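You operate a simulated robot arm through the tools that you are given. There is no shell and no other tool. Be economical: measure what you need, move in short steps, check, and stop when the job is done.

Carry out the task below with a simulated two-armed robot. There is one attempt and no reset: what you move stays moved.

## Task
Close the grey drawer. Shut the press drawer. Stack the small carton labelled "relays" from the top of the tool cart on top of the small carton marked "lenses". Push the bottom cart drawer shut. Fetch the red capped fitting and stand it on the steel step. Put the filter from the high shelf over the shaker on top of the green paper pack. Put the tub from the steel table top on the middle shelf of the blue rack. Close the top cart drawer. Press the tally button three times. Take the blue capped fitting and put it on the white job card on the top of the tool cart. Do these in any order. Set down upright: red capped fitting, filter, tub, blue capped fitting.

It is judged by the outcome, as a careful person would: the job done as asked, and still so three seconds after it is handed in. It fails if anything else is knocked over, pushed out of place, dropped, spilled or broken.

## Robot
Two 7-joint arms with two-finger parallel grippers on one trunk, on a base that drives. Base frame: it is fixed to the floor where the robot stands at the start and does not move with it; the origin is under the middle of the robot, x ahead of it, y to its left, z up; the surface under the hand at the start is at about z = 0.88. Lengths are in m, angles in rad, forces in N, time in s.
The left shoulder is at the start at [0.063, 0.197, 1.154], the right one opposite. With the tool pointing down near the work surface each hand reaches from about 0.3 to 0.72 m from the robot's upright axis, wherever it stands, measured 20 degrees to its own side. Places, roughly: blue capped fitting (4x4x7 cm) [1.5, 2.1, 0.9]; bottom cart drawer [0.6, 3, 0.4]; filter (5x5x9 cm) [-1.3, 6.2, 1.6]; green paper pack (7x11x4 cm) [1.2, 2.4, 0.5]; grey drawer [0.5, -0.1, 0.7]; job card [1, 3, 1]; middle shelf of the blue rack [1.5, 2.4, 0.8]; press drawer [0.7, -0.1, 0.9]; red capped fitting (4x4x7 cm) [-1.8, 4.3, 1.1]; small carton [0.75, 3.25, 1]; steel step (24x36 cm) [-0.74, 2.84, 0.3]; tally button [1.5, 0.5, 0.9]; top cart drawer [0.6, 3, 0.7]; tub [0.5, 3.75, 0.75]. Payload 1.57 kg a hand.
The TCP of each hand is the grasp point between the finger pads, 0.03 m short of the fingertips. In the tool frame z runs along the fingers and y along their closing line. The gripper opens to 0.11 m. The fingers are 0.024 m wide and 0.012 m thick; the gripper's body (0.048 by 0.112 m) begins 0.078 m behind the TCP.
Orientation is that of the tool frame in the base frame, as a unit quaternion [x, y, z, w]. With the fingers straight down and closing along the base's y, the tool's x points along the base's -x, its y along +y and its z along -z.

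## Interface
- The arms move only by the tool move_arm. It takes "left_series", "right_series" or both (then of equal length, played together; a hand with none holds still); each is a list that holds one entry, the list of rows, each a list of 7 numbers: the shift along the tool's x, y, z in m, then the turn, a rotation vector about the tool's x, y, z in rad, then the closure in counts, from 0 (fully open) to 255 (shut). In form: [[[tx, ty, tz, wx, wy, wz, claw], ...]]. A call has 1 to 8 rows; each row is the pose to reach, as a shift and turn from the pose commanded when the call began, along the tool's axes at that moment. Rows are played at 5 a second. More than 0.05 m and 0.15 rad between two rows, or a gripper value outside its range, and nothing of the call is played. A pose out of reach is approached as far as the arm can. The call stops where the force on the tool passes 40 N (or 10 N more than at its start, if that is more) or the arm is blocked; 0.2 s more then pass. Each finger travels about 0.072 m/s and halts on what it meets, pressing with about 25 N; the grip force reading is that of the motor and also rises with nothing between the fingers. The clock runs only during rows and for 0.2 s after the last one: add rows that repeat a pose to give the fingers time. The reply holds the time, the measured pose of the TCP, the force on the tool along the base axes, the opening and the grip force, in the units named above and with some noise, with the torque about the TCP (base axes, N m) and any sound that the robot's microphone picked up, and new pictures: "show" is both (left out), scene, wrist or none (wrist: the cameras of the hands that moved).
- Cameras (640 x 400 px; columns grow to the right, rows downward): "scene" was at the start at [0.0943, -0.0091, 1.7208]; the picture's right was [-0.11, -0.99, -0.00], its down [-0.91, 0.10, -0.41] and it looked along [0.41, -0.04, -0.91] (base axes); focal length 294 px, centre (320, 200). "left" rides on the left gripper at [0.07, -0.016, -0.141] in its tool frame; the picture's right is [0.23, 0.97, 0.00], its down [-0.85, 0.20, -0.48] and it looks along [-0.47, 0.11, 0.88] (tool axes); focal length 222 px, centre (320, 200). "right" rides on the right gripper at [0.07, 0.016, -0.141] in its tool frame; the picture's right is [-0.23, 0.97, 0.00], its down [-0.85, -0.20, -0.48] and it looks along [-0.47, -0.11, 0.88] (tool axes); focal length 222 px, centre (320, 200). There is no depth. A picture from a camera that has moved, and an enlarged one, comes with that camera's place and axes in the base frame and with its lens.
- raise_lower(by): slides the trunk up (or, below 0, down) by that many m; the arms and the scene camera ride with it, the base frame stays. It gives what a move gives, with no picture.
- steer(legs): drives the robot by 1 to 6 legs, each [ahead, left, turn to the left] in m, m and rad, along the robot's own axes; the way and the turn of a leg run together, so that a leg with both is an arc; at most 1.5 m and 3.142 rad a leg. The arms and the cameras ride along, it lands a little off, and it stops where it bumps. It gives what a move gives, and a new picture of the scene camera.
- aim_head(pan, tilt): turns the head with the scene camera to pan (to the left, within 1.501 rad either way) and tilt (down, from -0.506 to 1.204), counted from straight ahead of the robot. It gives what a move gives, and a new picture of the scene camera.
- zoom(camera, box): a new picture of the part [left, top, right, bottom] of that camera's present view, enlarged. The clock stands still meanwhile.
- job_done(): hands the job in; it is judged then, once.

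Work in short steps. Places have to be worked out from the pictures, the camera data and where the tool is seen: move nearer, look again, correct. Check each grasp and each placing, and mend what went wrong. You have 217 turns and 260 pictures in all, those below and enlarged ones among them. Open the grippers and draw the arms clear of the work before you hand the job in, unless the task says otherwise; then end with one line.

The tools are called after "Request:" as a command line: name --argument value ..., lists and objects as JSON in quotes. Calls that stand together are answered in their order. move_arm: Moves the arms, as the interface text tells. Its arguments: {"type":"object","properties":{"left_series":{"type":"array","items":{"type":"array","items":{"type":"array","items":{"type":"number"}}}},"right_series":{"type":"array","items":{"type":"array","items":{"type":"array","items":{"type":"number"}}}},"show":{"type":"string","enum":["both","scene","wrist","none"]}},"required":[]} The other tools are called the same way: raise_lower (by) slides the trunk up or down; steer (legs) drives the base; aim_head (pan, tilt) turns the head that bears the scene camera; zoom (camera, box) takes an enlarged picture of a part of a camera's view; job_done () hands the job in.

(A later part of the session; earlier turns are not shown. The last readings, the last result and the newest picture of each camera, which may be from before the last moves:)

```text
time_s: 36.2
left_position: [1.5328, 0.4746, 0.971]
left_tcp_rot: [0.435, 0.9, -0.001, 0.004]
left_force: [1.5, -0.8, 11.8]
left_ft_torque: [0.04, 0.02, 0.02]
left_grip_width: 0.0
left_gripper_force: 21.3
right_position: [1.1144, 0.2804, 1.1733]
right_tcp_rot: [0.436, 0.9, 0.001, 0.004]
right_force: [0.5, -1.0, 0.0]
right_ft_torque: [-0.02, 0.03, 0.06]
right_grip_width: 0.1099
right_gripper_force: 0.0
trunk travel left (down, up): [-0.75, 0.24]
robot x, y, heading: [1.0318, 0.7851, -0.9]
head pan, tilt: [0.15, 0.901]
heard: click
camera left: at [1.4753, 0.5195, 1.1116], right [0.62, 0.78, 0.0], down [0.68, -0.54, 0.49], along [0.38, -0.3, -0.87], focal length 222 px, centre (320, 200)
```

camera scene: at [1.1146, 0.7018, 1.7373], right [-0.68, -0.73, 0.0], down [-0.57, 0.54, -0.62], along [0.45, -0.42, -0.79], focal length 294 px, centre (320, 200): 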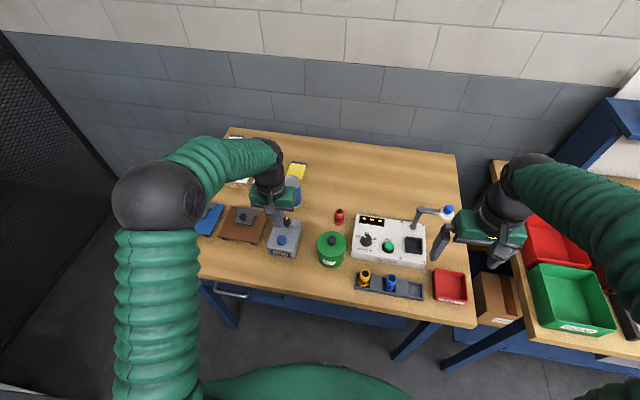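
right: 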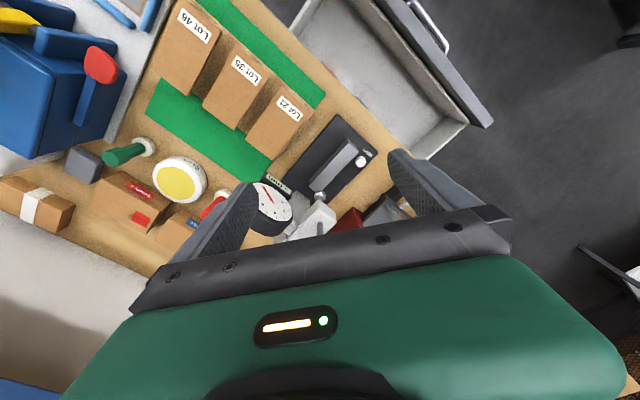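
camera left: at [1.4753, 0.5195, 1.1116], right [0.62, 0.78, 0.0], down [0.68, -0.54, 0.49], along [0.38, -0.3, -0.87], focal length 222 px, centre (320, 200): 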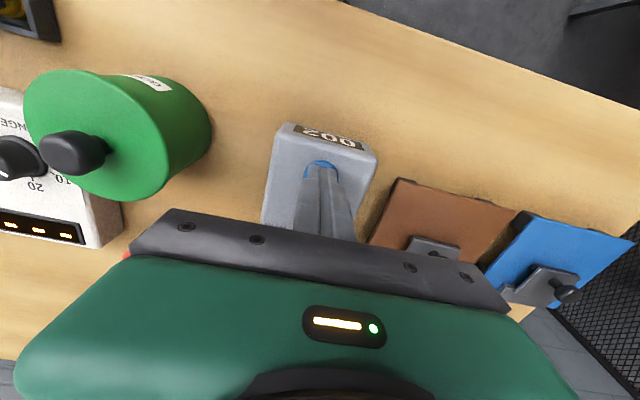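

Display shows 002. I repeat for the third press.

Request:
move_arm --left_series '[[[0, 0, -0.01, 0, 0, 0, 255], [0, 0, -0.02, 0, 0, 0, 255], [0, 0, -0.02, 0, 0, 0, 255], [0, 0, -0.008, 0, 0, 0, 255], [0, 0, -0.003, 0, 0, 0, 255], [0, 0, 0.0, 0, 0, 0, 255]]]' --show "wrist"

```text
time_s: 37.6
left_position: [1.5324, 0.4744, 0.9715]
left_tcp_rot: [0.436, 0.9, -0.001, 0.004]
left_force: [0.6, 0.2, 11.1]
left_ft_torque: [0.09, 0.04, -0.01]
left_grip_width: 0.0
left_gripper_force: 21.0
right_position: [1.1161, 0.2797, 1.173]
right_tcp_rot: [0.437, 0.9, 0.0, 0.004]
right_force: [0.1, -0.4, 0.2]
right_ft_torque: [-0.02, -0.01, -0.01]
right_grip_width: 0.11
right_gripper_force: 0.0
trunk travel left (down, up): [-0.75, 0.24]
robot x, y, heading: [1.0319, 0.7848, -0.898]
head pan, tilt: [0.15, 0.901]
heard: click
camera left: at [1.475, 0.5196, 1.1117], right [0.62, 0.78, 0.0], down [0.69, -0.54, 0.49], along [0.38, -0.3, -0.87], focal length 222 px, centre (320, 200)
```

left: 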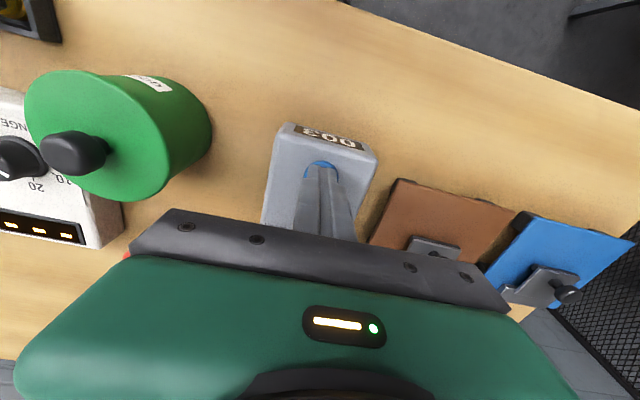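

Three clicks, display 003. I raise the left hand with the gripper opening, turn toward the racks and look.

Request:
move_arm --left_series '[[[0, 0, -0.04, 0, 0, 0, 255], [0.01, 0, -0.085, 0, 0, 0, 255], [0.03, 0, -0.13, 0, 0, 0, 0], [0.06, 0, -0.17, 0, 0, 0, 0], [0.1, 0, -0.19, 0, 0, 0, 0]]]' --show "none"

Request:
steer --legs '[[-0.1, 0.05, 0], [0, 0, 2.2]]'

Request:
aim_head --pan 0.0 --tilt 0.6

```text
time_s: 38.9
left_position: [1.4687, 0.5567, 1.1607]
left_tcp_rot: [0.435, 0.9, -0.002, 0.003]
left_force: [-1.0, 0.2, -0.5]
left_ft_torque: [0.02, -0.03, 0.01]
left_grip_width: 0.1094
left_gripper_force: 0.8
right_position: [1.1167, 0.2809, 1.1738]
right_tcp_rot: [0.436, 0.9, -0.002, 0.004]
right_force: [-0.4, 0.0, -0.2]
right_ft_torque: [-0.03, -0.01, 0.01]
right_grip_width: 0.1099
right_gripper_force: 0.0
trunk travel left (down, up): [-0.75, 0.24]
robot x, y, heading: [1.0377, 0.7836, -0.9]
head pan, tilt: [0.15, 0.901]
```

```text
time_s: 45.3
left_position: [0.945, 1.3805, 1.1597]
left_tcp_rot: [-0.606, 0.796, 0.002, 0.001]
left_force: [-0.3, 0.0, 0.7]
left_ft_torque: [0.03, 0.01, 0.02]
left_grip_width: 0.11
left_gripper_force: 0.1
right_position: [1.3747, 1.2565, 1.1728]
right_tcp_rot: [-0.604, 0.797, 0.004, 0.002]
right_force: [-0.1, -0.2, 0.0]
right_ft_torque: [-0.02, 0.02, -0.04]
right_grip_width: 0.11
right_gripper_force: 0.0
trunk travel left (down, up): [-0.75, 0.24]
robot x, y, heading: [1.0145, 0.8923, 1.296]
head pan, tilt: [0.15, 0.901]
camera scene: at [1.0344, 0.9988, 1.7375], right [0.99, -0.12, 0.0], down [-0.1, -0.78, -0.62], along [0.07, 0.62, -0.78], focal length 294 px, centre (320, 200)
```

scene: 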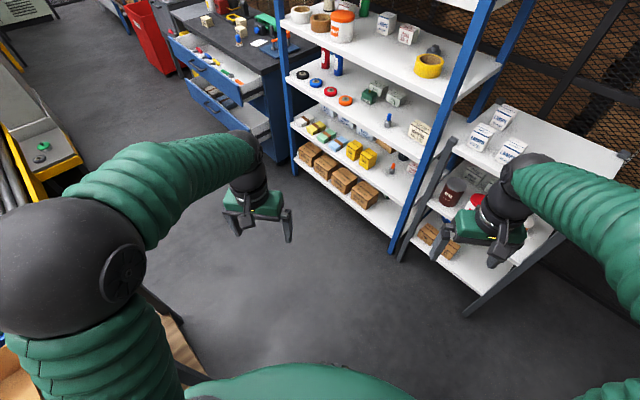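

```text
time_s: 46.1
left_position: [0.9442, 1.3795, 1.1583]
left_tcp_rot: [-0.605, 0.796, 0.002, 0.002]
left_force: [0.1, 0.5, -1.3]
left_ft_torque: [0.02, -0.01, -0.01]
left_grip_width: 0.11
left_gripper_force: 0.1
right_position: [1.3745, 1.2558, 1.1731]
right_tcp_rot: [-0.604, 0.797, 0.003, 0.002]
right_force: [0.1, 0.4, 1.0]
right_ft_torque: [0.0, 0.02, 0.0]
right_grip_width: 0.1099
right_gripper_force: 0.0
trunk travel left (down, up): [-0.75, 0.24]
robot x, y, heading: [1.0141, 0.8934, 1.298]
head pan, tilt: [0.0, 0.6]
camera scene: at [1.0478, 1.0093, 1.7622], right [0.96, -0.27, 0.0], down [-0.15, -0.55, -0.82], along [0.22, 0.79, -0.57], focal length 294 px, centre (320, 200)
```

scene: 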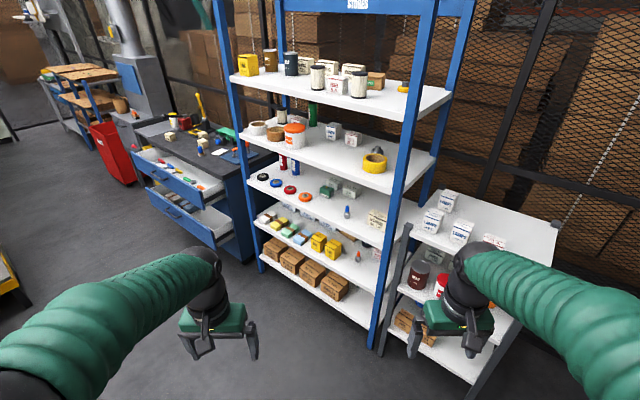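

The blue rack has five shelves. I enlarge the shelves to identify the blue capped fitting, the green paper pack and free room.

Request:
zoom --camera "scene" --box '[235, 150, 415, 300]'

Request:
zoom --camera "scene" --box '[100, 90, 280, 260]'

```text
2.67 times, centred on (325, 225) of scene
camera zoom: at [1.0478, 1.0093, 1.7622], right [0.96, -0.27, 0.0], down [-0.15, -0.55, -0.82], along [0.22, 0.79, -0.57], focal length 785 px, centre (307, 133)
```

zoom: 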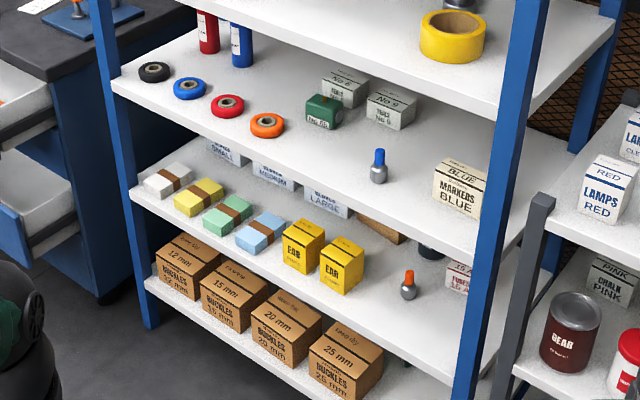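

```text
2.35 times, centred on (190, 175) of scene
camera zoom: at [1.0478, 1.0093, 1.7622], right [0.96, -0.27, 0.0], down [-0.15, -0.55, -0.82], along [0.22, 0.79, -0.57], focal length 693 px, centre (626, 259)
```

zoom: 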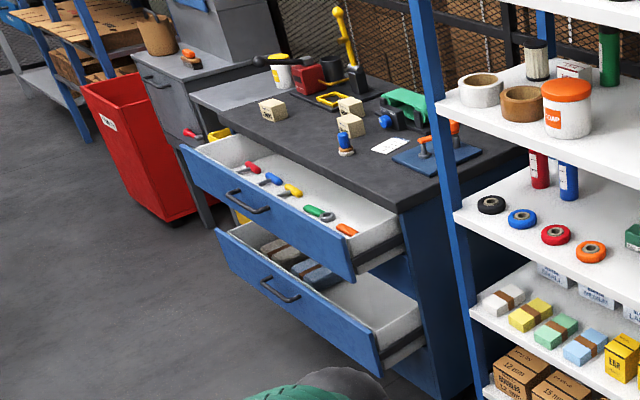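

The blue capped fitting stands on the middle shelf near (1.51, 2.14), about 8 cm behind the front edge; the rack faces me at heading ≈0.625. I pull the right hand back, tilt the left hand forward, then turn and drive in front of the fitting.

Request:
move_arm --left_series '[[[0, 0, 0.035, 0, -0.15, 0, 0], [0, 0, 0.07, 0, -0.3, 0, 0], [0, 0, 0.105, 0, -0.45, 0, 0], [0, 0, 0.14, 0, -0.6, 0, 0], [0, 0, 0.175, 0, -0.75, 0, 0], [0, 0, 0.21, 0, -0.9, 0, 0]]]' --right_series '[[[0.015, 0, 0, 0, 0, 0, 0], [0.03, 0, 0, 0, 0, 0, 0], [0.045, 0, 0, 0, 0, 0, 0], [0.06, 0, 0, 0, 0, 0, 0], [0.07, 0, 0, 0, 0, 0, 0], [0.08, 0, 0, 0, 0, 0, 0]]]' --show "none"

Request:
steer --legs '[[0, 0, -0.673], [0.408, 0.522, 0]]'

```text
time_s: 47.5
left_position: [0.9443, 1.3826, 0.9487]
left_tcp_rot: [-0.544, 0.716, 0.264, 0.348]
left_force: [-0.3, 0.3, -0.8]
left_ft_torque: [0.01, 0.0, -0.01]
left_grip_width: 0.1102
left_gripper_force: 0.1
left hand out of reach, approached as far as the arm can: row 5
right_position: [1.3512, 1.1804, 1.1734]
right_tcp_rot: [-0.604, 0.797, 0.003, 0.002]
right_force: [0.1, 0.7, -0.7]
right_ft_torque: [0.02, 0.01, -0.02]
right_grip_width: 0.1102
right_gripper_force: 0.1
trunk travel left (down, up): [-0.75, 0.24]
robot x, y, heading: [1.0134, 0.8955, 1.3]
head pan, tilt: [0.0, 0.6]
```

```text
time_s: 53.0
left_position: [1.2847, 1.9784, 0.9495]
left_tcp_rot: [-0.279, 0.855, 0.137, 0.415]
left_force: [-0.2, 0.4, 0.4]
left_ft_torque: [0.01, 0.02, 0.05]
left_grip_width: 0.1099
left_gripper_force: 0.1
right_position: [1.4812, 1.5663, 1.1726]
right_tcp_rot: [-0.311, 0.951, 0.004, 0.004]
right_force: [-0.1, 0.0, -1.2]
right_ft_torque: [0.01, 0.03, -0.02]
right_grip_width: 0.11
right_gripper_force: 0.0
trunk travel left (down, up): [-0.75, 0.24]
robot x, y, heading: [1.0384, 1.5574, 0.633]
head pan, tilt: [0.0, 0.6]
camera scene: at [1.1393, 1.6198, 1.7624], right [0.59, -0.81, 0.0], down [-0.46, -0.33, -0.82], along [0.66, 0.49, -0.57], focal length 294 px, centre (320, 200)
```

scene: 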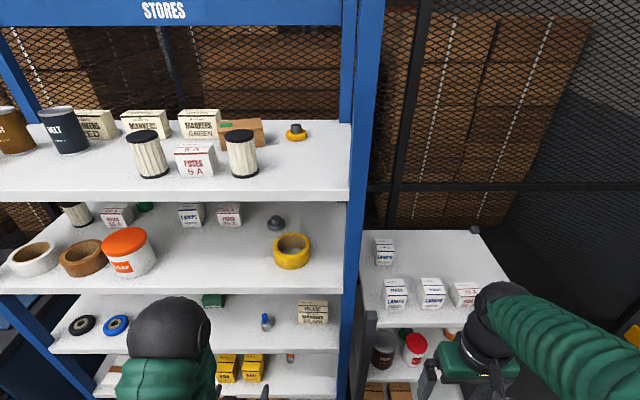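

Squarely in front of the rack; the blue fitting shows at (266, 320). I look with the wrist camera to locate it against the hand.

Request:
zoom --camera "left" --box '[0, 0, 640, 400]'

Request:
zoom --camera "scene" --box '[200, 280, 350, 400]'

```text
1.00 times, centred on (320, 200) of left (not enlarged: the box is as wide or as high as the picture)
camera zoom: at [1.1706, 1.8732, 0.9825], right [-0.69, 0.7, -0.18], down [0.01, 0.25, 0.97], along [0.72, 0.67, -0.17], focal length 222 px, centre (320, 200)
```

zoom: 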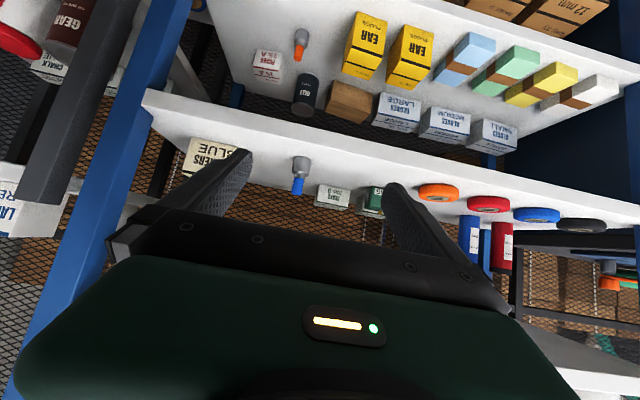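

```text
3.33 times, centred on (275, 340) of scene
camera zoom: at [1.1393, 1.6198, 1.7624], right [0.59, -0.81, 0.0], down [-0.46, -0.33, -0.82], along [0.66, 0.49, -0.57], focal length 982 px, centre (470, -267)
```

zoom: 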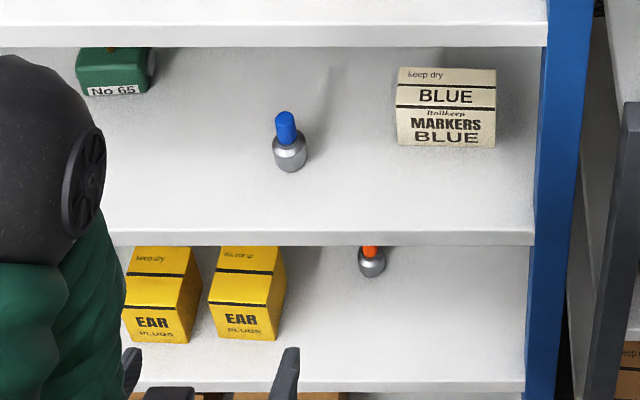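

Both views put the fitting at (1.485, 2.105) on a shelf at z≈0.843. I advance the left hand partway at grip height.

Request:
move_arm --left_series '[[[-0.011, -0.004, 0.04, 0, 0, 0, 60], [-0.021, -0.009, 0.079, 0, 0, 0, 60], [-0.032, -0.013, 0.118, 0, 0, 0, 60], [-0.042, -0.017, 0.158, 0, 0, 0, 60]]]' --show "both"

```text
time_s: 54.0
left_position: [1.4165, 2.0566, 0.8842]
left_tcp_rot: [-0.28, 0.855, 0.136, 0.415]
left_force: [0.2, 0.2, 0.1]
left_ft_torque: [-0.01, 0.0, 0.0]
left_grip_width: 0.0841
left_gripper_force: 0.1
right_position: [1.4813, 1.569, 1.1728]
right_tcp_rot: [-0.31, 0.951, 0.003, 0.003]
right_force: [0.2, 1.0, 0.8]
right_ft_torque: [-0.01, 0.02, 0.0]
right_grip_width: 0.1099
right_gripper_force: 0.1
trunk travel left (down, up): [-0.75, 0.24]
robot x, y, heading: [1.0368, 1.5539, 0.632]
head pan, tilt: [0.0, 0.6]
camera scene: at [1.1397, 1.6257, 1.7621], right [0.59, -0.81, 0.0], down [-0.46, -0.34, -0.82], along [0.66, 0.49, -0.57], focal length 294 px, centre (320, 200)
camera left: at [1.3012, 1.9517, 0.9164], right [-0.69, 0.7, -0.18], down [0.01, 0.25, 0.97], along [0.72, 0.67, -0.18], focal length 222 px, centre (320, 200)
```

scene: 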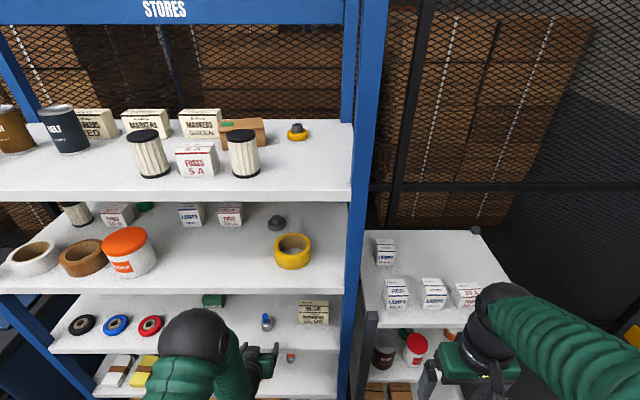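
left: 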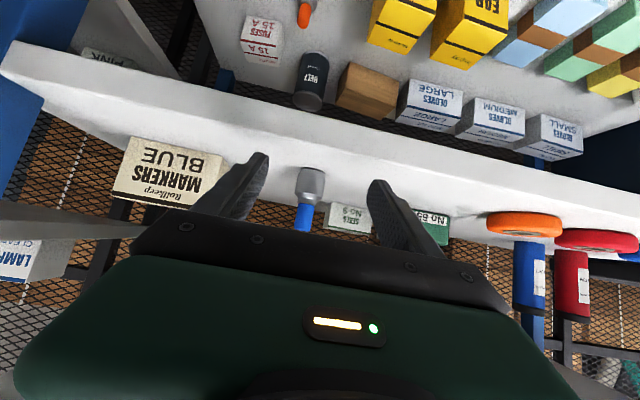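

The fitting lies centrally between the fingers, about 8 cm further in. I advance and close on it.

Request:
move_arm --left_series '[[[-0.018, -0.001, 0.022, 0, 0, 0, 60], [-0.036, -0.001, 0.045, 0, 0, 0, 60], [-0.051, -0.001, 0.064, 0, 0, 0, 60], [-0.051, -0.001, 0.064, 0, 0, 0, 255], [-0.051, -0.001, 0.064, 0, 0, 0, 255], [-0.051, -0.001, 0.064, 0, 0, 0, 255]]]' --show "wrist"

```text
time_s: 55.4
left_position: [1.4819, 2.1041, 0.8854]
left_tcp_rot: [-0.28, 0.854, 0.137, 0.416]
left_force: [0.5, -0.4, 1.8]
left_ft_torque: [-0.02, -0.02, -0.03]
left_grip_width: 0.0319
left_gripper_force: 25.2
right_position: [1.4787, 1.5701, 1.1747]
right_tcp_rot: [-0.311, 0.95, 0.003, 0.004]
right_force: [0.9, 0.0, -0.1]
right_ft_torque: [0.03, 0.01, 0.02]
right_grip_width: 0.11
right_gripper_force: 0.1
trunk travel left (down, up): [-0.75, 0.24]
robot x, y, heading: [1.0356, 1.5514, 0.632]
head pan, tilt: [0.0, 0.6]
camera left: at [1.3664, 1.9993, 0.9181], right [-0.69, 0.7, -0.18], down [0.0, 0.25, 0.97], along [0.72, 0.67, -0.17], focal length 222 px, centre (320, 200)
```

left: 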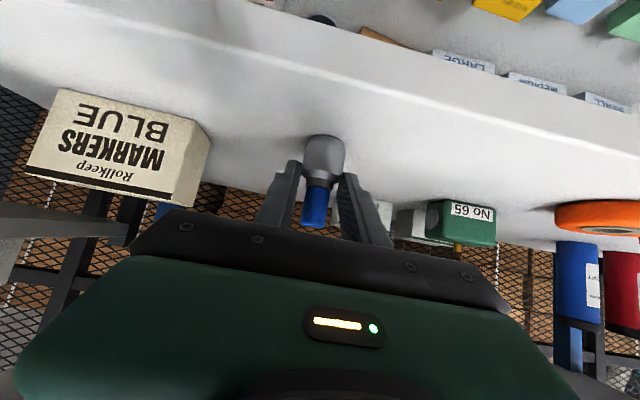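

It is gripped near the shoulder of the steel body (width 0.032). I re-grip 1 cm lower for a safer hold.

Request:
move_arm --left_series '[[[0, 0, 0, 0, 0, 0, 90], [0, 0, 0, 0, 0, 0, 90], [0.0055, 0, 0.012, 0, 0, 0, 90], [0.0055, 0, 0.012, 0, 0, 0, 255], [0.0055, 0, 0.012, 0, 0, 0, 255], [0.0055, 0, 0.012, 0, 0, 0, 255]]]' --show "wrist"

```text
time_s: 56.8
left_position: [1.4864, 2.1082, 0.8737]
left_tcp_rot: [-0.28, 0.854, 0.136, 0.416]
left_force: [0.0, 0.0, -0.1]
left_ft_torque: [0.03, 0.05, -0.02]
left_grip_width: 0.0317
left_gripper_force: 24.7
right_position: [1.4794, 1.5695, 1.173]
right_tcp_rot: [-0.31, 0.951, 0.001, 0.004]
right_force: [0.1, 0.1, 0.8]
right_ft_torque: [0.01, -0.02, -0.01]
right_grip_width: 0.11
right_gripper_force: 0.1
trunk travel left (down, up): [-0.75, 0.24]
robot x, y, heading: [1.0366, 1.555, 0.636]
head pan, tilt: [0.0, 0.6]
camera left: at [1.3717, 2.0027, 0.9061], right [-0.69, 0.7, -0.18], down [0.0, 0.25, 0.97], along [0.72, 0.67, -0.17], focal length 222 px, centre (320, 200)
```

left: 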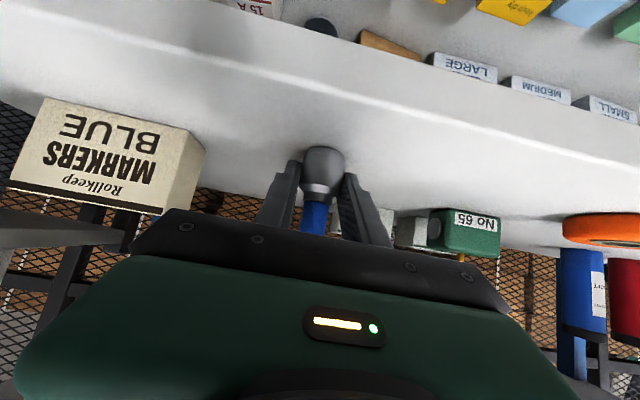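

Same width lower down, so the body is cylindrical and well held. I lift 3 cm and withdraw straight back.

Request:
move_arm --left_series '[[[-0.012, 0, -0.01, 0, 0, 0, 255], [-0.0235, 0, -0.019, 0, 0, 0, 255], [0.005, 0, -0.055, 0, 0, 0, 255], [0.035, 0, -0.092, 0, 0, 0, 255], [0.065, 0, -0.13, 0, 0, 0, 255], [0.095, 0, -0.168, 0, 0, 0, 255], [0.12, 0, -0.2, 0, 0, 0, 255]]]' --show "wrist"

Request:
aim_head --pan 0.9 --tilt 0.7

```text
time_s: 58.4
left_position: [1.2997, 1.9689, 0.9029]
left_tcp_rot: [-0.279, 0.854, 0.137, 0.417]
left_force: [0.3, -0.2, -0.6]
left_ft_torque: [-0.03, 0.01, 0.01]
left_grip_width: 0.0322
left_gripper_force: 25.7
right_position: [1.4793, 1.5692, 1.1744]
right_tcp_rot: [-0.311, 0.95, 0.003, 0.004]
right_force: [0.2, -0.5, -0.8]
right_ft_torque: [0.0, 0.0, 0.0]
right_grip_width: 0.11
right_gripper_force: 0.0
trunk travel left (down, up): [-0.75, 0.24]
robot x, y, heading: [1.0391, 1.5553, 0.632]
head pan, tilt: [0.0, 0.6]
camera left: at [1.1847, 1.8639, 0.9356], right [-0.69, 0.7, -0.18], down [0.0, 0.25, 0.97], along [0.72, 0.67, -0.17], focal length 222 px, centre (320, 200)
```

left: 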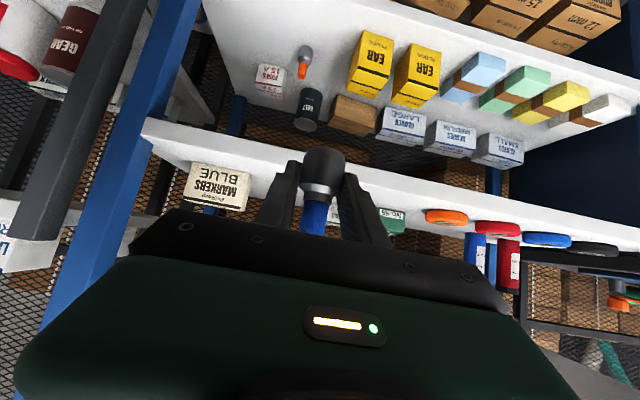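

```text
time_s: 59.6
left_position: [1.2998, 1.9693, 0.902]
left_tcp_rot: [-0.28, 0.854, 0.136, 0.416]
left_force: [0.0, 0.1, -1.0]
left_ft_torque: [-0.03, 0.03, 0.01]
left_grip_width: 0.032
left_gripper_force: 25.0
right_position: [1.4794, 1.5704, 1.1739]
right_tcp_rot: [-0.31, 0.951, 0.002, 0.005]
right_force: [-1.3, 0.7, -0.2]
right_ft_torque: [0.01, -0.03, 0.0]
right_grip_width: 0.1101
right_gripper_force: 0.0
trunk travel left (down, up): [-0.75, 0.24]
robot x, y, heading: [1.035, 1.553, 0.633]
head pan, tilt: [0.901, 0.7]
camera scene: at [1.069, 1.6577, 1.7537], right [1.0, -0.04, 0.0], down [-0.03, -0.64, -0.76], along [0.03, 0.76, -0.64], focal length 294 px, centre (320, 200)
```

scene: 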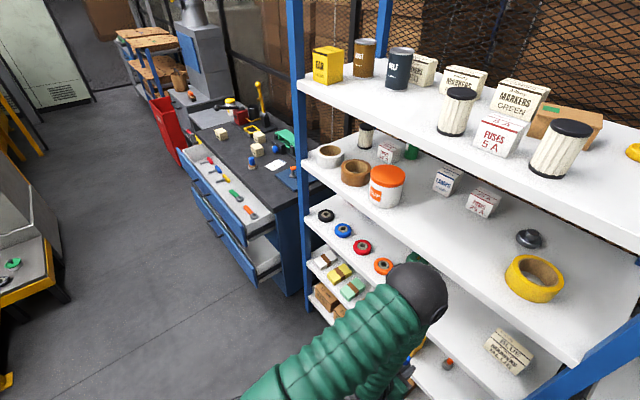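

The fitting is held. The cart faces the same way as the rack; both its drawers stick out about 0.28 m ahead of the rack line. I back off, slide 1.35 m left in front of the cart to shut the drawers with the right hand first.

Request:
steer --legs '[[-0.14, 0, -0.008], [0, 1.35, 0]]'

Request:
aim_head --pan 0.0 --tilt 0.85

```text
time_s: 67.3
left_position: [0.3973, 2.9909, 0.9039]
left_tcp_rot: [-0.274, 0.856, 0.135, 0.417]
left_force: [-0.5, -0.4, -0.4]
left_ft_torque: [-0.03, 0.03, 0.04]
left_grip_width: 0.0317
left_gripper_force: 25.2
right_position: [0.5734, 2.5892, 1.1743]
right_tcp_rot: [-0.304, 0.953, 0.003, 0.003]
right_force: [0.0, -0.4, 0.3]
right_ft_torque: [0.01, 0.01, -0.07]
right_grip_width: 0.1102
right_gripper_force: 0.2
trunk travel left (down, up): [-0.75, 0.24]
robot x, y, heading: [0.1295, 2.5824, 0.62]
head pan, tilt: [0.901, 0.7]
camera scene: at [0.1644, 2.6826, 1.7538], right [1.0, -0.05, 0.0], down [-0.03, -0.64, -0.77], along [0.04, 0.76, -0.64], focal length 294 px, centre (320, 200)
```

scene: 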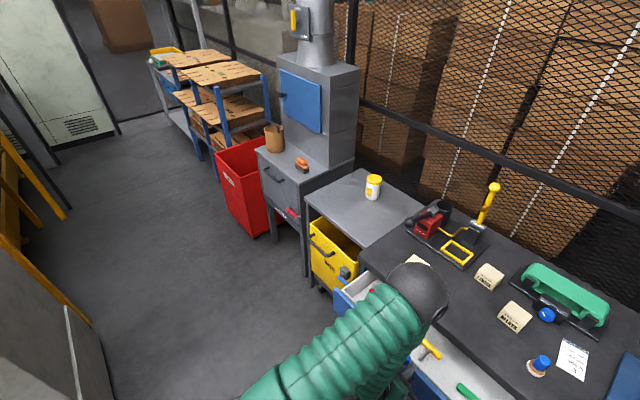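

```text
time_s: 68.5
left_position: [0.3979, 2.9938, 0.903]
left_tcp_rot: [-0.275, 0.856, 0.134, 0.417]
left_force: [-0.1, 0.0, -1.1]
left_ft_torque: [-0.01, 0.01, 0.0]
left_grip_width: 0.032
left_gripper_force: 25.1
right_position: [0.5723, 2.5906, 1.1735]
right_tcp_rot: [-0.305, 0.952, 0.003, 0.004]
right_force: [-0.6, 0.1, -0.8]
right_ft_torque: [-0.03, 0.05, 0.0]
right_grip_width: 0.1101
right_gripper_force: 0.1
trunk travel left (down, up): [-0.75, 0.24]
robot x, y, heading: [0.1282, 2.5831, 0.621]
head pan, tilt: [0.0, 0.85]
camera scene: at [0.2223, 2.6452, 1.7414], right [0.58, -0.81, 0.0], down [-0.61, -0.44, -0.66], along [0.54, 0.38, -0.75], focal length 294 px, centre (320, 200)
```

scene: 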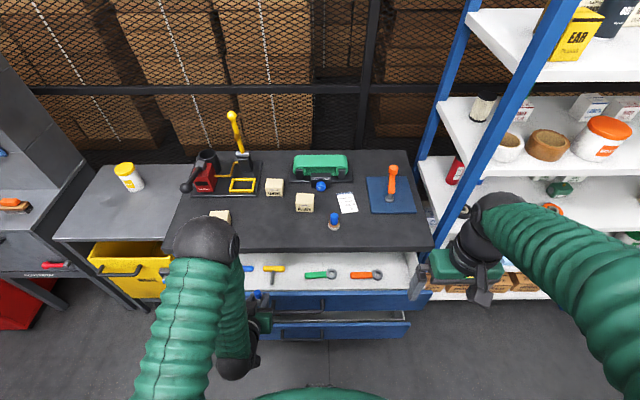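

The open drawer fronts are about 0.55 m ahead. I bring the right hand closed, tilted forward, down in front of the top drawer face at 0.12 m right of centre.

Request:
move_arm --right_series '[[[-0.005, 0.017, 0.045, 0, -0.05, 0, 255], [-0.01, 0.034, 0.09, 0, -0.15, 0, 255], [-0.015, 0.05, 0.135, 0, -0.25, 0, 255], [-0.02, 0.067, 0.18, 0, -0.35, 0, 255], [-0.025, 0.084, 0.225, 0, -0.45, 0, 255], [-0.03, 0.1, 0.27, 0, -0.55, 0, 255], [-0.035, 0.117, 0.315, 0, -0.67, 0, 255], [-0.04, 0.132, 0.36, 0, -0.785, 0, 255]]]' --show "both"

```text
time_s: 70.3
left_position: [0.397, 2.994, 0.9031]
left_tcp_rot: [-0.274, 0.856, 0.132, 0.418]
left_force: [0.0, -0.8, -0.9]
left_ft_torque: [-0.03, -0.02, 0.03]
left_grip_width: 0.0316
left_gripper_force: 25.0
right_position: [0.5301, 2.7236, 0.8132]
right_tcp_rot: [-0.28, 0.879, 0.118, 0.368]
right_force: [1.0, 0.9, 1.0]
right_ft_torque: [0.0, -0.03, -0.01]
right_grip_width: 0.0
right_gripper_force: 21.2
right hand out of reach, approached as far as the arm can: row 4, 5
trunk travel left (down, up): [-0.75, 0.24]
robot x, y, heading: [0.1303, 2.5825, 0.617]
head pan, tilt: [0.0, 0.85]
camera scene: at [0.2228, 2.6479, 1.7413], right [0.58, -0.81, 0.0], down [-0.61, -0.44, -0.66], along [0.54, 0.38, -0.75], focal length 294 px, centre (320, 200)
camera right: at [0.3981, 2.6511, 0.8621], right [-0.43, 0.89, 0.16], down [0.33, -0.01, 0.95], along [0.84, 0.46, -0.28], focal length 222 px, centre (320, 200)
```

scene: 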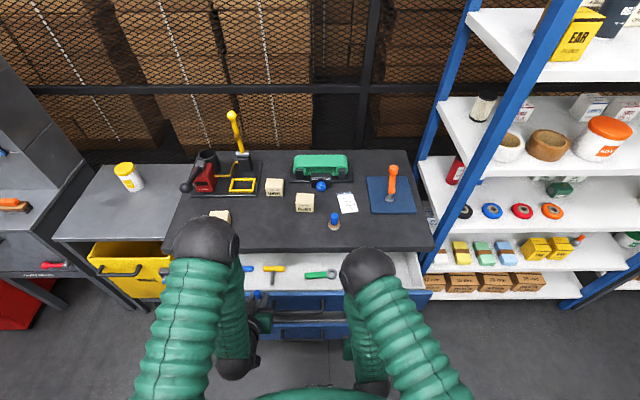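
right: 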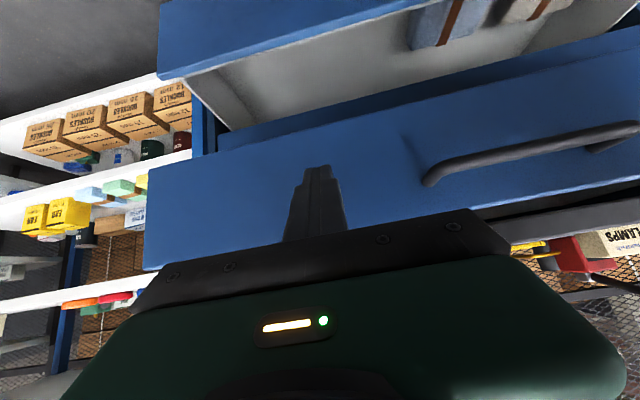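

The top drawer face spans about z 0.69–0.83 and the right fingers point at its right part, clear of the handle. I push forward.

Request:
move_arm --right_series '[[[-0.017, 0, 0.039, 0, 0, 0, 255], [-0.035, 0, 0.078, 0, 0, 0, 255], [-0.063, 0, 0.107, 0, 0, 0, 255], [-0.091, 0, 0.136, 0, 0, 0, 255], [-0.119, 0, 0.164, 0, 0, 0, 255], [-0.147, 0, 0.192, 0, 0, 0, 255], [-0.175, 0, 0.22, 0, 0, 0, 255], [-0.203, 0, 0.25, 0, 0, 0, 255]]]' --show "both"

```text
time_s: 71.8
left_position: [0.3943, 2.9893, 0.9054]
left_tcp_rot: [-0.274, 0.855, 0.134, 0.419]
left_force: [-0.1, 0.3, -0.9]
left_ft_torque: [0.01, 0.01, 0.03]
left_grip_width: 0.0318
left_gripper_force: 25.1
right_position: [0.7178, 2.8585, 0.7828]
right_tcp_rot: [-0.281, 0.881, 0.117, 0.363]
right_force: [-0.2, -0.3, 0.2]
right_ft_torque: [-0.03, -0.03, 0.0]
right_grip_width: 0.0001
right_gripper_force: 21.3
trunk travel left (down, up): [-0.75, 0.24]
robot x, y, heading: [0.1286, 2.5814, 0.622]
head pan, tilt: [0.0, 0.85]
stopped in row 7 (right hand): the force on the tool passed its limit at 196 N (the readings are from after the stop); the commanded pose is now the measured one
camera scene: at [0.2159, 2.6418, 1.7418], right [0.58, -0.81, 0.0], down [-0.61, -0.44, -0.66], along [0.54, 0.38, -0.75], focal length 294 px, centre (320, 200)
camera right: at [0.5874, 2.786, 0.8341], right [-0.43, 0.89, 0.16], down [0.34, -0.01, 0.94], along [0.84, 0.46, -0.29], focal length 222 px, centre (320, 200)
```

scene: 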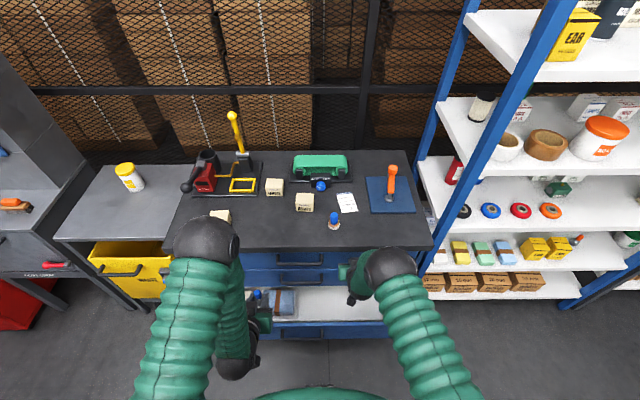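
right: 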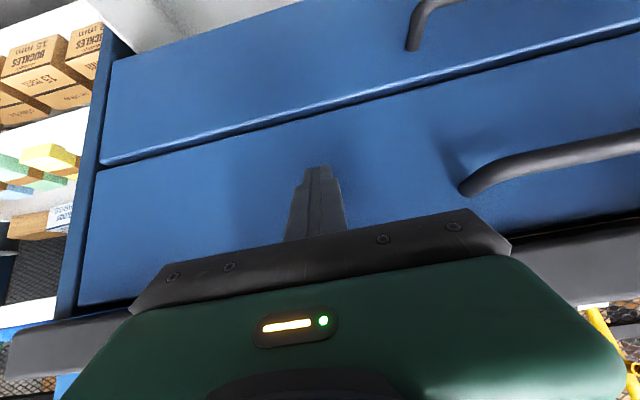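

The top drawer is shut flush. I withdraw the right hand and lower the trunk 0.35 m to reach the bottom drawer's face.

Request:
move_arm --right_series '[[[0.035, 0, -0.036, 0, 0, 0, 255], [0.07, 0, -0.071, 0, 0, 0, 255], [0.105, 0, -0.107, 0, 0, 0, 255], [0.14, 0, -0.143, 0, 0, 0, 255], [0.175, 0, -0.178, 0, 0, 0, 255], [0.19, 0, -0.193, 0, 0, 0, 255]]]' --show "none"

Request:
raise_lower --by -0.35

Request:
zoom --camera "right" --box '[0, 0, 640, 400]'

```text
refused: row 1 steps farther than a row can; nothing moved
```

```text
time_s: 74.9
left_position: [0.3959, 2.9926, 0.5583]
left_tcp_rot: [-0.274, 0.856, 0.134, 0.418]
left_force: [0.8, -0.3, -0.1]
left_ft_torque: [0.02, 0.01, -0.04]
left_grip_width: 0.0321
left_gripper_force: 25.0
right_position: [0.7239, 2.8626, 0.4428]
right_tcp_rot: [-0.281, 0.879, 0.118, 0.366]
right_force: [-0.9, -0.7, 12.4]
right_ft_torque: [-0.84, 1.34, 0.07]
right_grip_width: 0.0002
right_gripper_force: 22.1
trunk travel left (down, up): [-0.405, 0.585]
robot x, y, heading: [0.1307, 2.5876, 0.623]
head pan, tilt: [0.0, 0.85]
stopped: the force on the tool passed its limit at 60 N (the readings are from after the stop); the commanded pose is now the measured one
```

```text
1.00 times, centred on (320, 200) of right (not enlarged: the box is as wide or as high as the picture)
camera zoom: at [0.5921, 2.7895, 0.4918], right [-0.43, 0.89, 0.16], down [0.33, -0.01, 0.94], along [0.84, 0.46, -0.29], focal length 222 px, centre (320, 200)
```

zoom: 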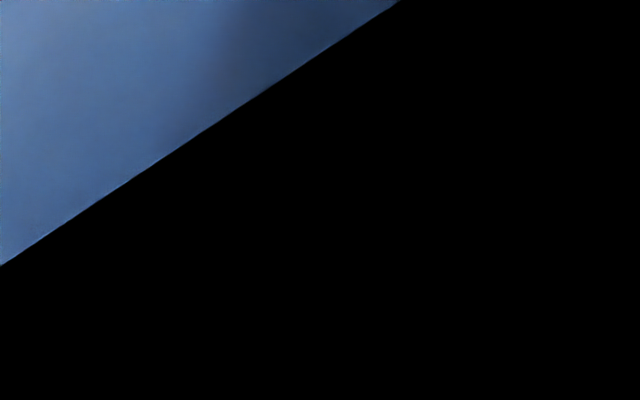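

The retreat was refused (steps a hair too long), so the hand came down onto the bottom drawer. I raise the trunk back at once.

Request:
raise_lower --by 0.34

Request:
zoom --camera "scene" --box '[160, 140, 460, 340]'

```text
time_s: 77.3
left_position: [0.3951, 2.9904, 0.8353]
left_tcp_rot: [-0.273, 0.855, 0.135, 0.42]
left_force: [-0.1, 0.3, -0.7]
left_ft_torque: [0.0, 0.04, 0.01]
left_grip_width: 0.0318
left_gripper_force: 25.1
right_position: [0.716, 2.8569, 0.7122]
right_tcp_rot: [-0.282, 0.882, 0.115, 0.358]
right_force: [-0.2, 0.2, 0.0]
right_ft_torque: [0.02, -0.01, 0.02]
right_grip_width: 0.0002
right_gripper_force: 21.3
trunk travel left (down, up): [-0.679, 0.311]
robot x, y, heading: [0.1307, 2.582, 0.621]
head pan, tilt: [0.0, 0.85]
stopped: the force on the tool passed its limit at 80 N (the readings are from after the stop); the commanded pose is now the measured one
```

```text
2.00 times, centred on (310, 240) of scene
camera zoom: at [0.2242, 2.6471, 1.671], right [0.58, -0.81, 0.0], down [-0.61, -0.44, -0.66], along [0.54, 0.38, -0.75], focal length 589 px, centre (340, 120)
```

zoom: 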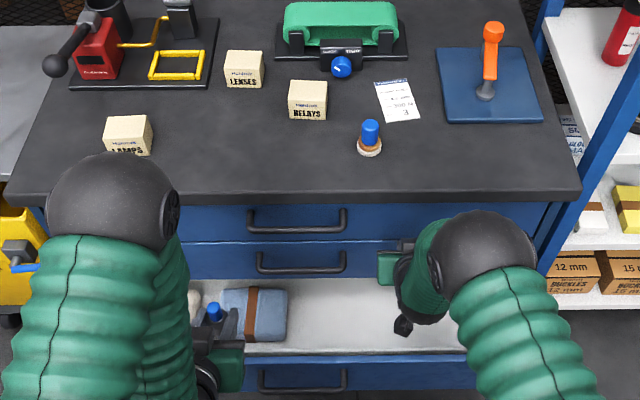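

The hand is free of load now, and everything on the cart is undisturbed. I withdraw the right hand straight back with shorter steps.

Request:
move_arm --right_series '[[[0.028, 0, -0.029, 0, 0, 0, 255], [0.056, 0, -0.058, 0, 0, 0, 255], [0.084, 0, -0.087, 0, 0, 0, 255], [0.112, 0, -0.116, 0, 0, 0, 255], [0.14, 0, -0.145, 0, 0, 0, 255], [0.168, 0, -0.174, 0, 0, 0, 255], [0.196, 0, -0.203, 0, 0, 0, 255]]]' --show "both"

```text
time_s: 79.0
left_position: [0.394, 2.9914, 0.8352]
left_tcp_rot: [-0.273, 0.855, 0.134, 0.42]
left_force: [0.4, -0.4, 0.3]
left_ft_torque: [0.02, -0.01, -0.02]
left_grip_width: 0.032
left_gripper_force: 25.1
right_position: [0.487, 2.6943, 0.7199]
right_tcp_rot: [-0.282, 0.882, 0.115, 0.358]
right_force: [0.0, -0.3, 0.2]
right_ft_torque: [-0.03, 0.01, 0.01]
right_grip_width: 0.0
right_gripper_force: 21.7
trunk travel left (down, up): [-0.679, 0.311]
robot x, y, heading: [0.1297, 2.5793, 0.619]
head pan, tilt: [0.0, 0.85]
camera scene: at [0.2215, 2.6461, 1.67], right [0.58, -0.81, 0.0], down [-0.61, -0.44, -0.66], along [0.54, 0.38, -0.75], focal length 294 px, centre (320, 200)
camera right: at [0.3558, 2.6207, 0.7719], right [-0.43, 0.89, 0.16], down [0.34, 0.0, 0.94], along [0.83, 0.46, -0.31], focal length 222 px, centre (320, 200)
```

scene: 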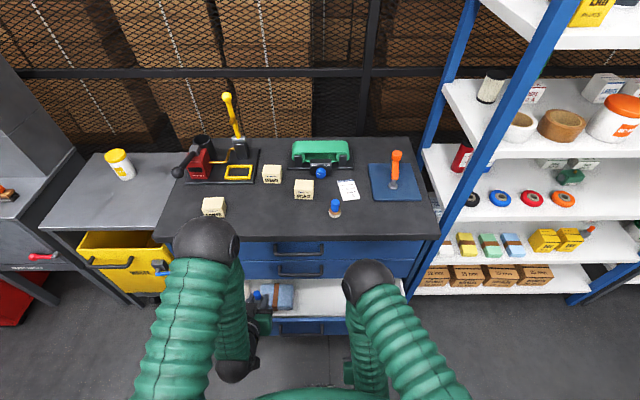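
right: 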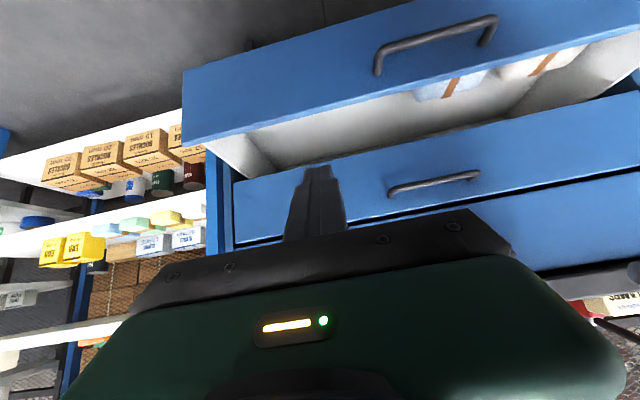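

The right hand is now clear at 0.36 m ahead; the bottom drawer face spans about z 0.32–0.51 at 0.54 m ahead. I lower the trunk 0.28 m and check before pushing.

Request:
raise_lower --by -0.28

Request:
zoom --camera "right" --box '[0, 0, 640, 400]'

```text
time_s: 81.8
left_position: [0.3944, 2.9919, 0.5539]
left_tcp_rot: [-0.274, 0.855, 0.135, 0.419]
left_force: [-0.2, 0.1, -1.0]
left_ft_torque: [0.01, -0.01, -0.03]
left_grip_width: 0.0319
left_gripper_force: 24.4
right_position: [0.4862, 2.6934, 0.4399]
right_tcp_rot: [-0.282, 0.883, 0.115, 0.358]
right_force: [-0.1, -0.6, 0.0]
right_ft_torque: [0.01, 0.0, 0.02]
right_grip_width: 0.0
right_gripper_force: 20.6
trunk travel left (down, up): [-0.399, 0.591]
robot x, y, heading: [0.1306, 2.5848, 0.624]
head pan, tilt: [0.0, 0.85]
```

```text
1.00 times, centred on (320, 200) of right (not enlarged: the box is as wide or as high as the picture)
camera zoom: at [0.3562, 2.6207, 0.4916], right [-0.43, 0.89, 0.16], down [0.34, 0.0, 0.94], along [0.83, 0.46, -0.31], focal length 222 px, centre (320, 200)
```

zoom: 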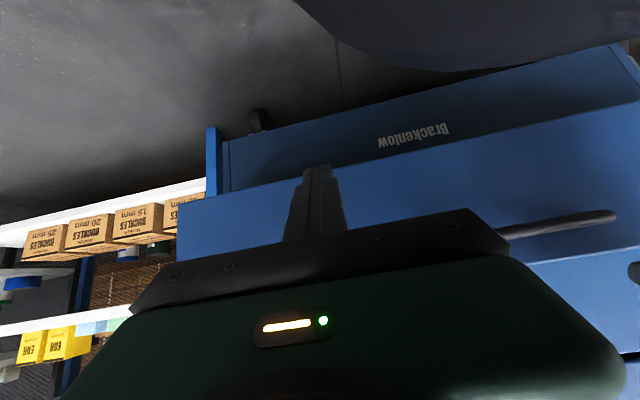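

Fingers point at the bottom drawer's face. I push ahead, slowing near the expected closed position (about 0.28 m on).

Request:
move_arm --right_series '[[[-0.032, 0, 0.031, 0, 0, 0, 255], [-0.064, 0, 0.062, 0, 0, 0, 255], [-0.096, 0, 0.093, 0, 0, 0, 255], [-0.128, 0, 0.124, 0, 0, 0, 255], [-0.16, 0, 0.155, 0, 0, 0, 255], [-0.182, 0, 0.176, 0, 0, 0, 255], [-0.193, 0, 0.187, 0, 0, 0, 255], [-0.2, 0, 0.194, 0, 0, 0, 255]]]' --show "wrist"

```text
time_s: 83.6
left_position: [0.3936, 2.9903, 0.554]
left_tcp_rot: [-0.273, 0.855, 0.134, 0.42]
left_force: [0.6, 0.1, -0.9]
left_ft_torque: [0.0, 0.04, 0.03]
left_grip_width: 0.0319
left_gripper_force: 25.3
right_position: [0.7141, 2.8548, 0.4402]
right_tcp_rot: [-0.282, 0.883, 0.115, 0.358]
right_force: [-0.7, 1.0, -1.2]
right_ft_torque: [-0.01, -0.03, 0.01]
right_grip_width: 0.0
right_gripper_force: 21.1
trunk travel left (down, up): [-0.399, 0.591]
robot x, y, heading: [0.1306, 2.5866, 0.618]
head pan, tilt: [0.0, 0.85]
camera right: at [0.5842, 2.7824, 0.4922], right [-0.43, 0.89, 0.16], down [0.34, 0.0, 0.94], along [0.83, 0.46, -0.3], focal length 222 px, centre (320, 200)
```

right: 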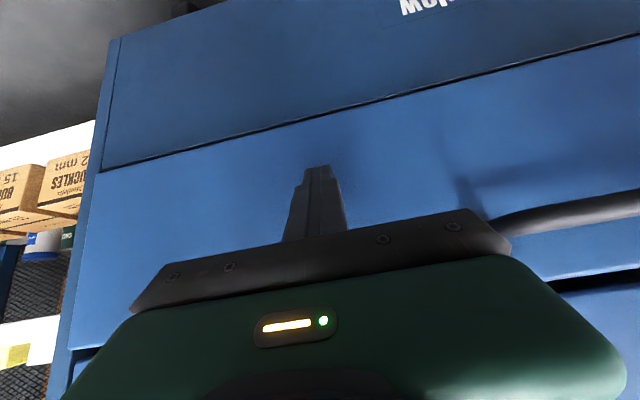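

Nearly home. I push on a little in small steps until resistance.

Request:
move_arm --right_series '[[[-0.005, 0, 0.005, 0, 0, 0, 255], [-0.01, 0, 0.01, 0, 0, 0, 255], [-0.015, 0, 0.015, 0, 0, 0, 255], [-0.02, 0, 0.02, 0, 0, 0, 255], [-0.025, 0, 0.025, 0, 0, 0, 255]]]' --show "wrist"

```text
time_s: 84.3
left_position: [0.3946, 2.9903, 0.5547]
left_tcp_rot: [-0.274, 0.854, 0.135, 0.421]
left_force: [0.0, -0.5, -0.9]
left_ft_torque: [0.01, 0.01, 0.0]
left_grip_width: 0.032
left_gripper_force: 24.8
right_position: [0.7206, 2.8602, 0.4368]
right_tcp_rot: [-0.282, 0.886, 0.112, 0.351]
right_force: [-7.9, -6.1, 6.6]
right_ft_torque: [-0.08, 0.2, 0.02]
right_grip_width: 0.0001
right_gripper_force: 20.9
trunk travel left (down, up): [-0.399, 0.591]
robot x, y, heading: [0.1314, 2.583, 0.622]
head pan, tilt: [0.0, 0.85]
stopped in row 3 (right hand): the force on the tool passed its limit at 47 N (the readings are from after the stop); the commanded pose is now the measured one
camera right: at [0.5908, 2.7879, 0.4905], right [-0.43, 0.89, 0.16], down [0.36, 0.01, 0.93], along [0.83, 0.46, -0.32], focal length 222 px, centre (320, 200)
```

right: 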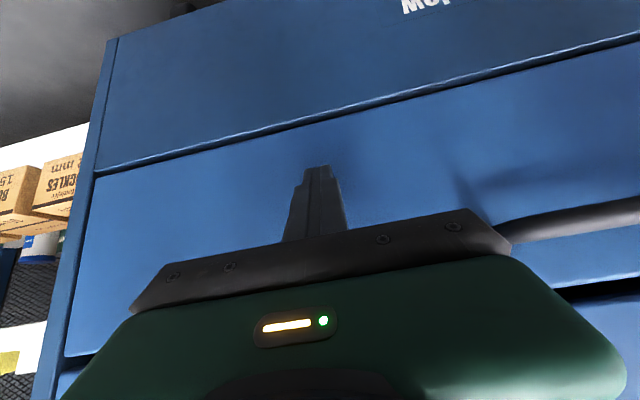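

Resistance met with the bottom drawer flush. I withdraw the right hand.

Request:
move_arm --right_series '[[[0.03, 0, -0.028, 0, 0, 0, 255], [0.06, 0, -0.056, 0, 0, 0, 255], [0.09, 0, -0.084, 0, 0, 0, 255], [0.12, 0, -0.112, 0, 0, 0, 255], [0.15, 0, -0.14, 0, 0, 0, 255], [0.18, 0, -0.168, 0, 0, 0, 255], [0.21, 0, -0.196, 0, 0, 0, 0]]]' --show "wrist"

```text
time_s: 85.9
left_position: [0.393, 2.9892, 0.5545]
left_tcp_rot: [-0.273, 0.855, 0.134, 0.421]
left_force: [-0.5, 0.2, -1.2]
left_ft_torque: [0.02, 0.02, 0.01]
left_grip_width: 0.032
left_gripper_force: 24.8
right_position: [0.4871, 2.6938, 0.4362]
right_tcp_rot: [-0.283, 0.885, 0.114, 0.352]
right_force: [0.8, -0.5, -0.1]
right_ft_torque: [-0.04, 0.01, -0.01]
right_grip_width: 0.0526
right_gripper_force: 0.1
trunk travel left (down, up): [-0.399, 0.591]
robot x, y, heading: [0.1277, 2.5825, 0.622]
head pan, tilt: [0.0, 0.85]
camera right: at [0.3577, 2.6214, 0.489], right [-0.43, 0.89, 0.16], down [0.36, 0.01, 0.93], along [0.83, 0.46, -0.32], focal length 222 px, centre (320, 200)
```

right: 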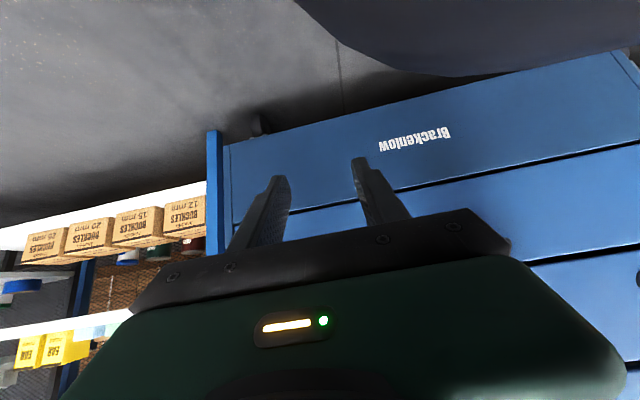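

All cart drawers are flush. I raise the trunk 0.5 m to work on the cart top.

Request:
raise_lower --by 0.5

Request:
zoom --camera "scene" --box '[150, 130, 450, 330]'

Request:
zoom --camera "left" --box '[0, 0, 640, 400]'

```text
refused: 0.5 is not a number from -0.4 to 0.4
```

```text
2.00 times, centred on (300, 230) of scene
camera zoom: at [0.2212, 2.6455, 1.3899], right [0.58, -0.81, 0.0], down [-0.61, -0.44, -0.66], along [0.54, 0.38, -0.75], focal length 589 px, centre (360, 140)
```

zoom: 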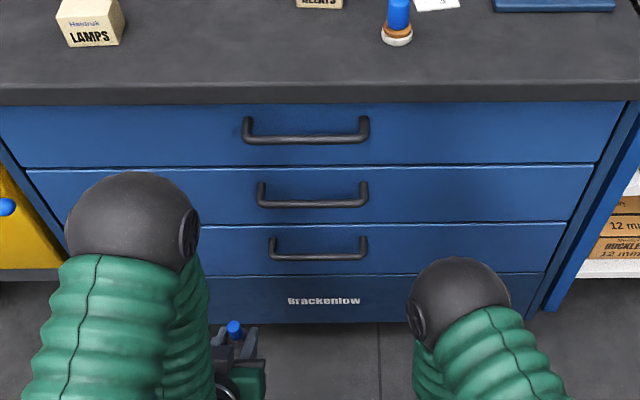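

```text
1.00 times, centred on (320, 200) of left (not enlarged: the box is as wide or as high as the picture)
camera zoom: at [0.277, 2.8866, 0.5858], right [-0.68, 0.71, -0.18], down [0.0, 0.25, 0.97], along [0.73, 0.66, -0.17], focal length 222 px, centre (320, 200)
```

zoom: 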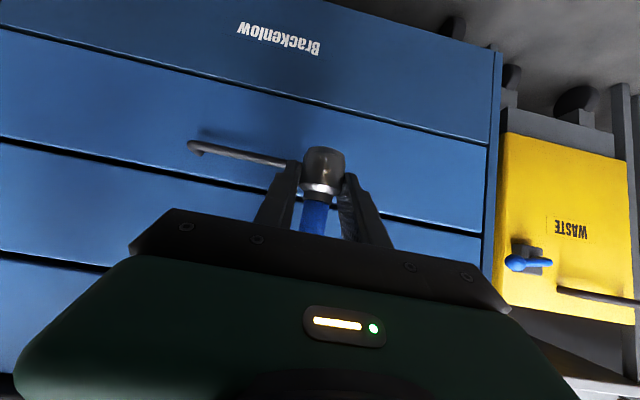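

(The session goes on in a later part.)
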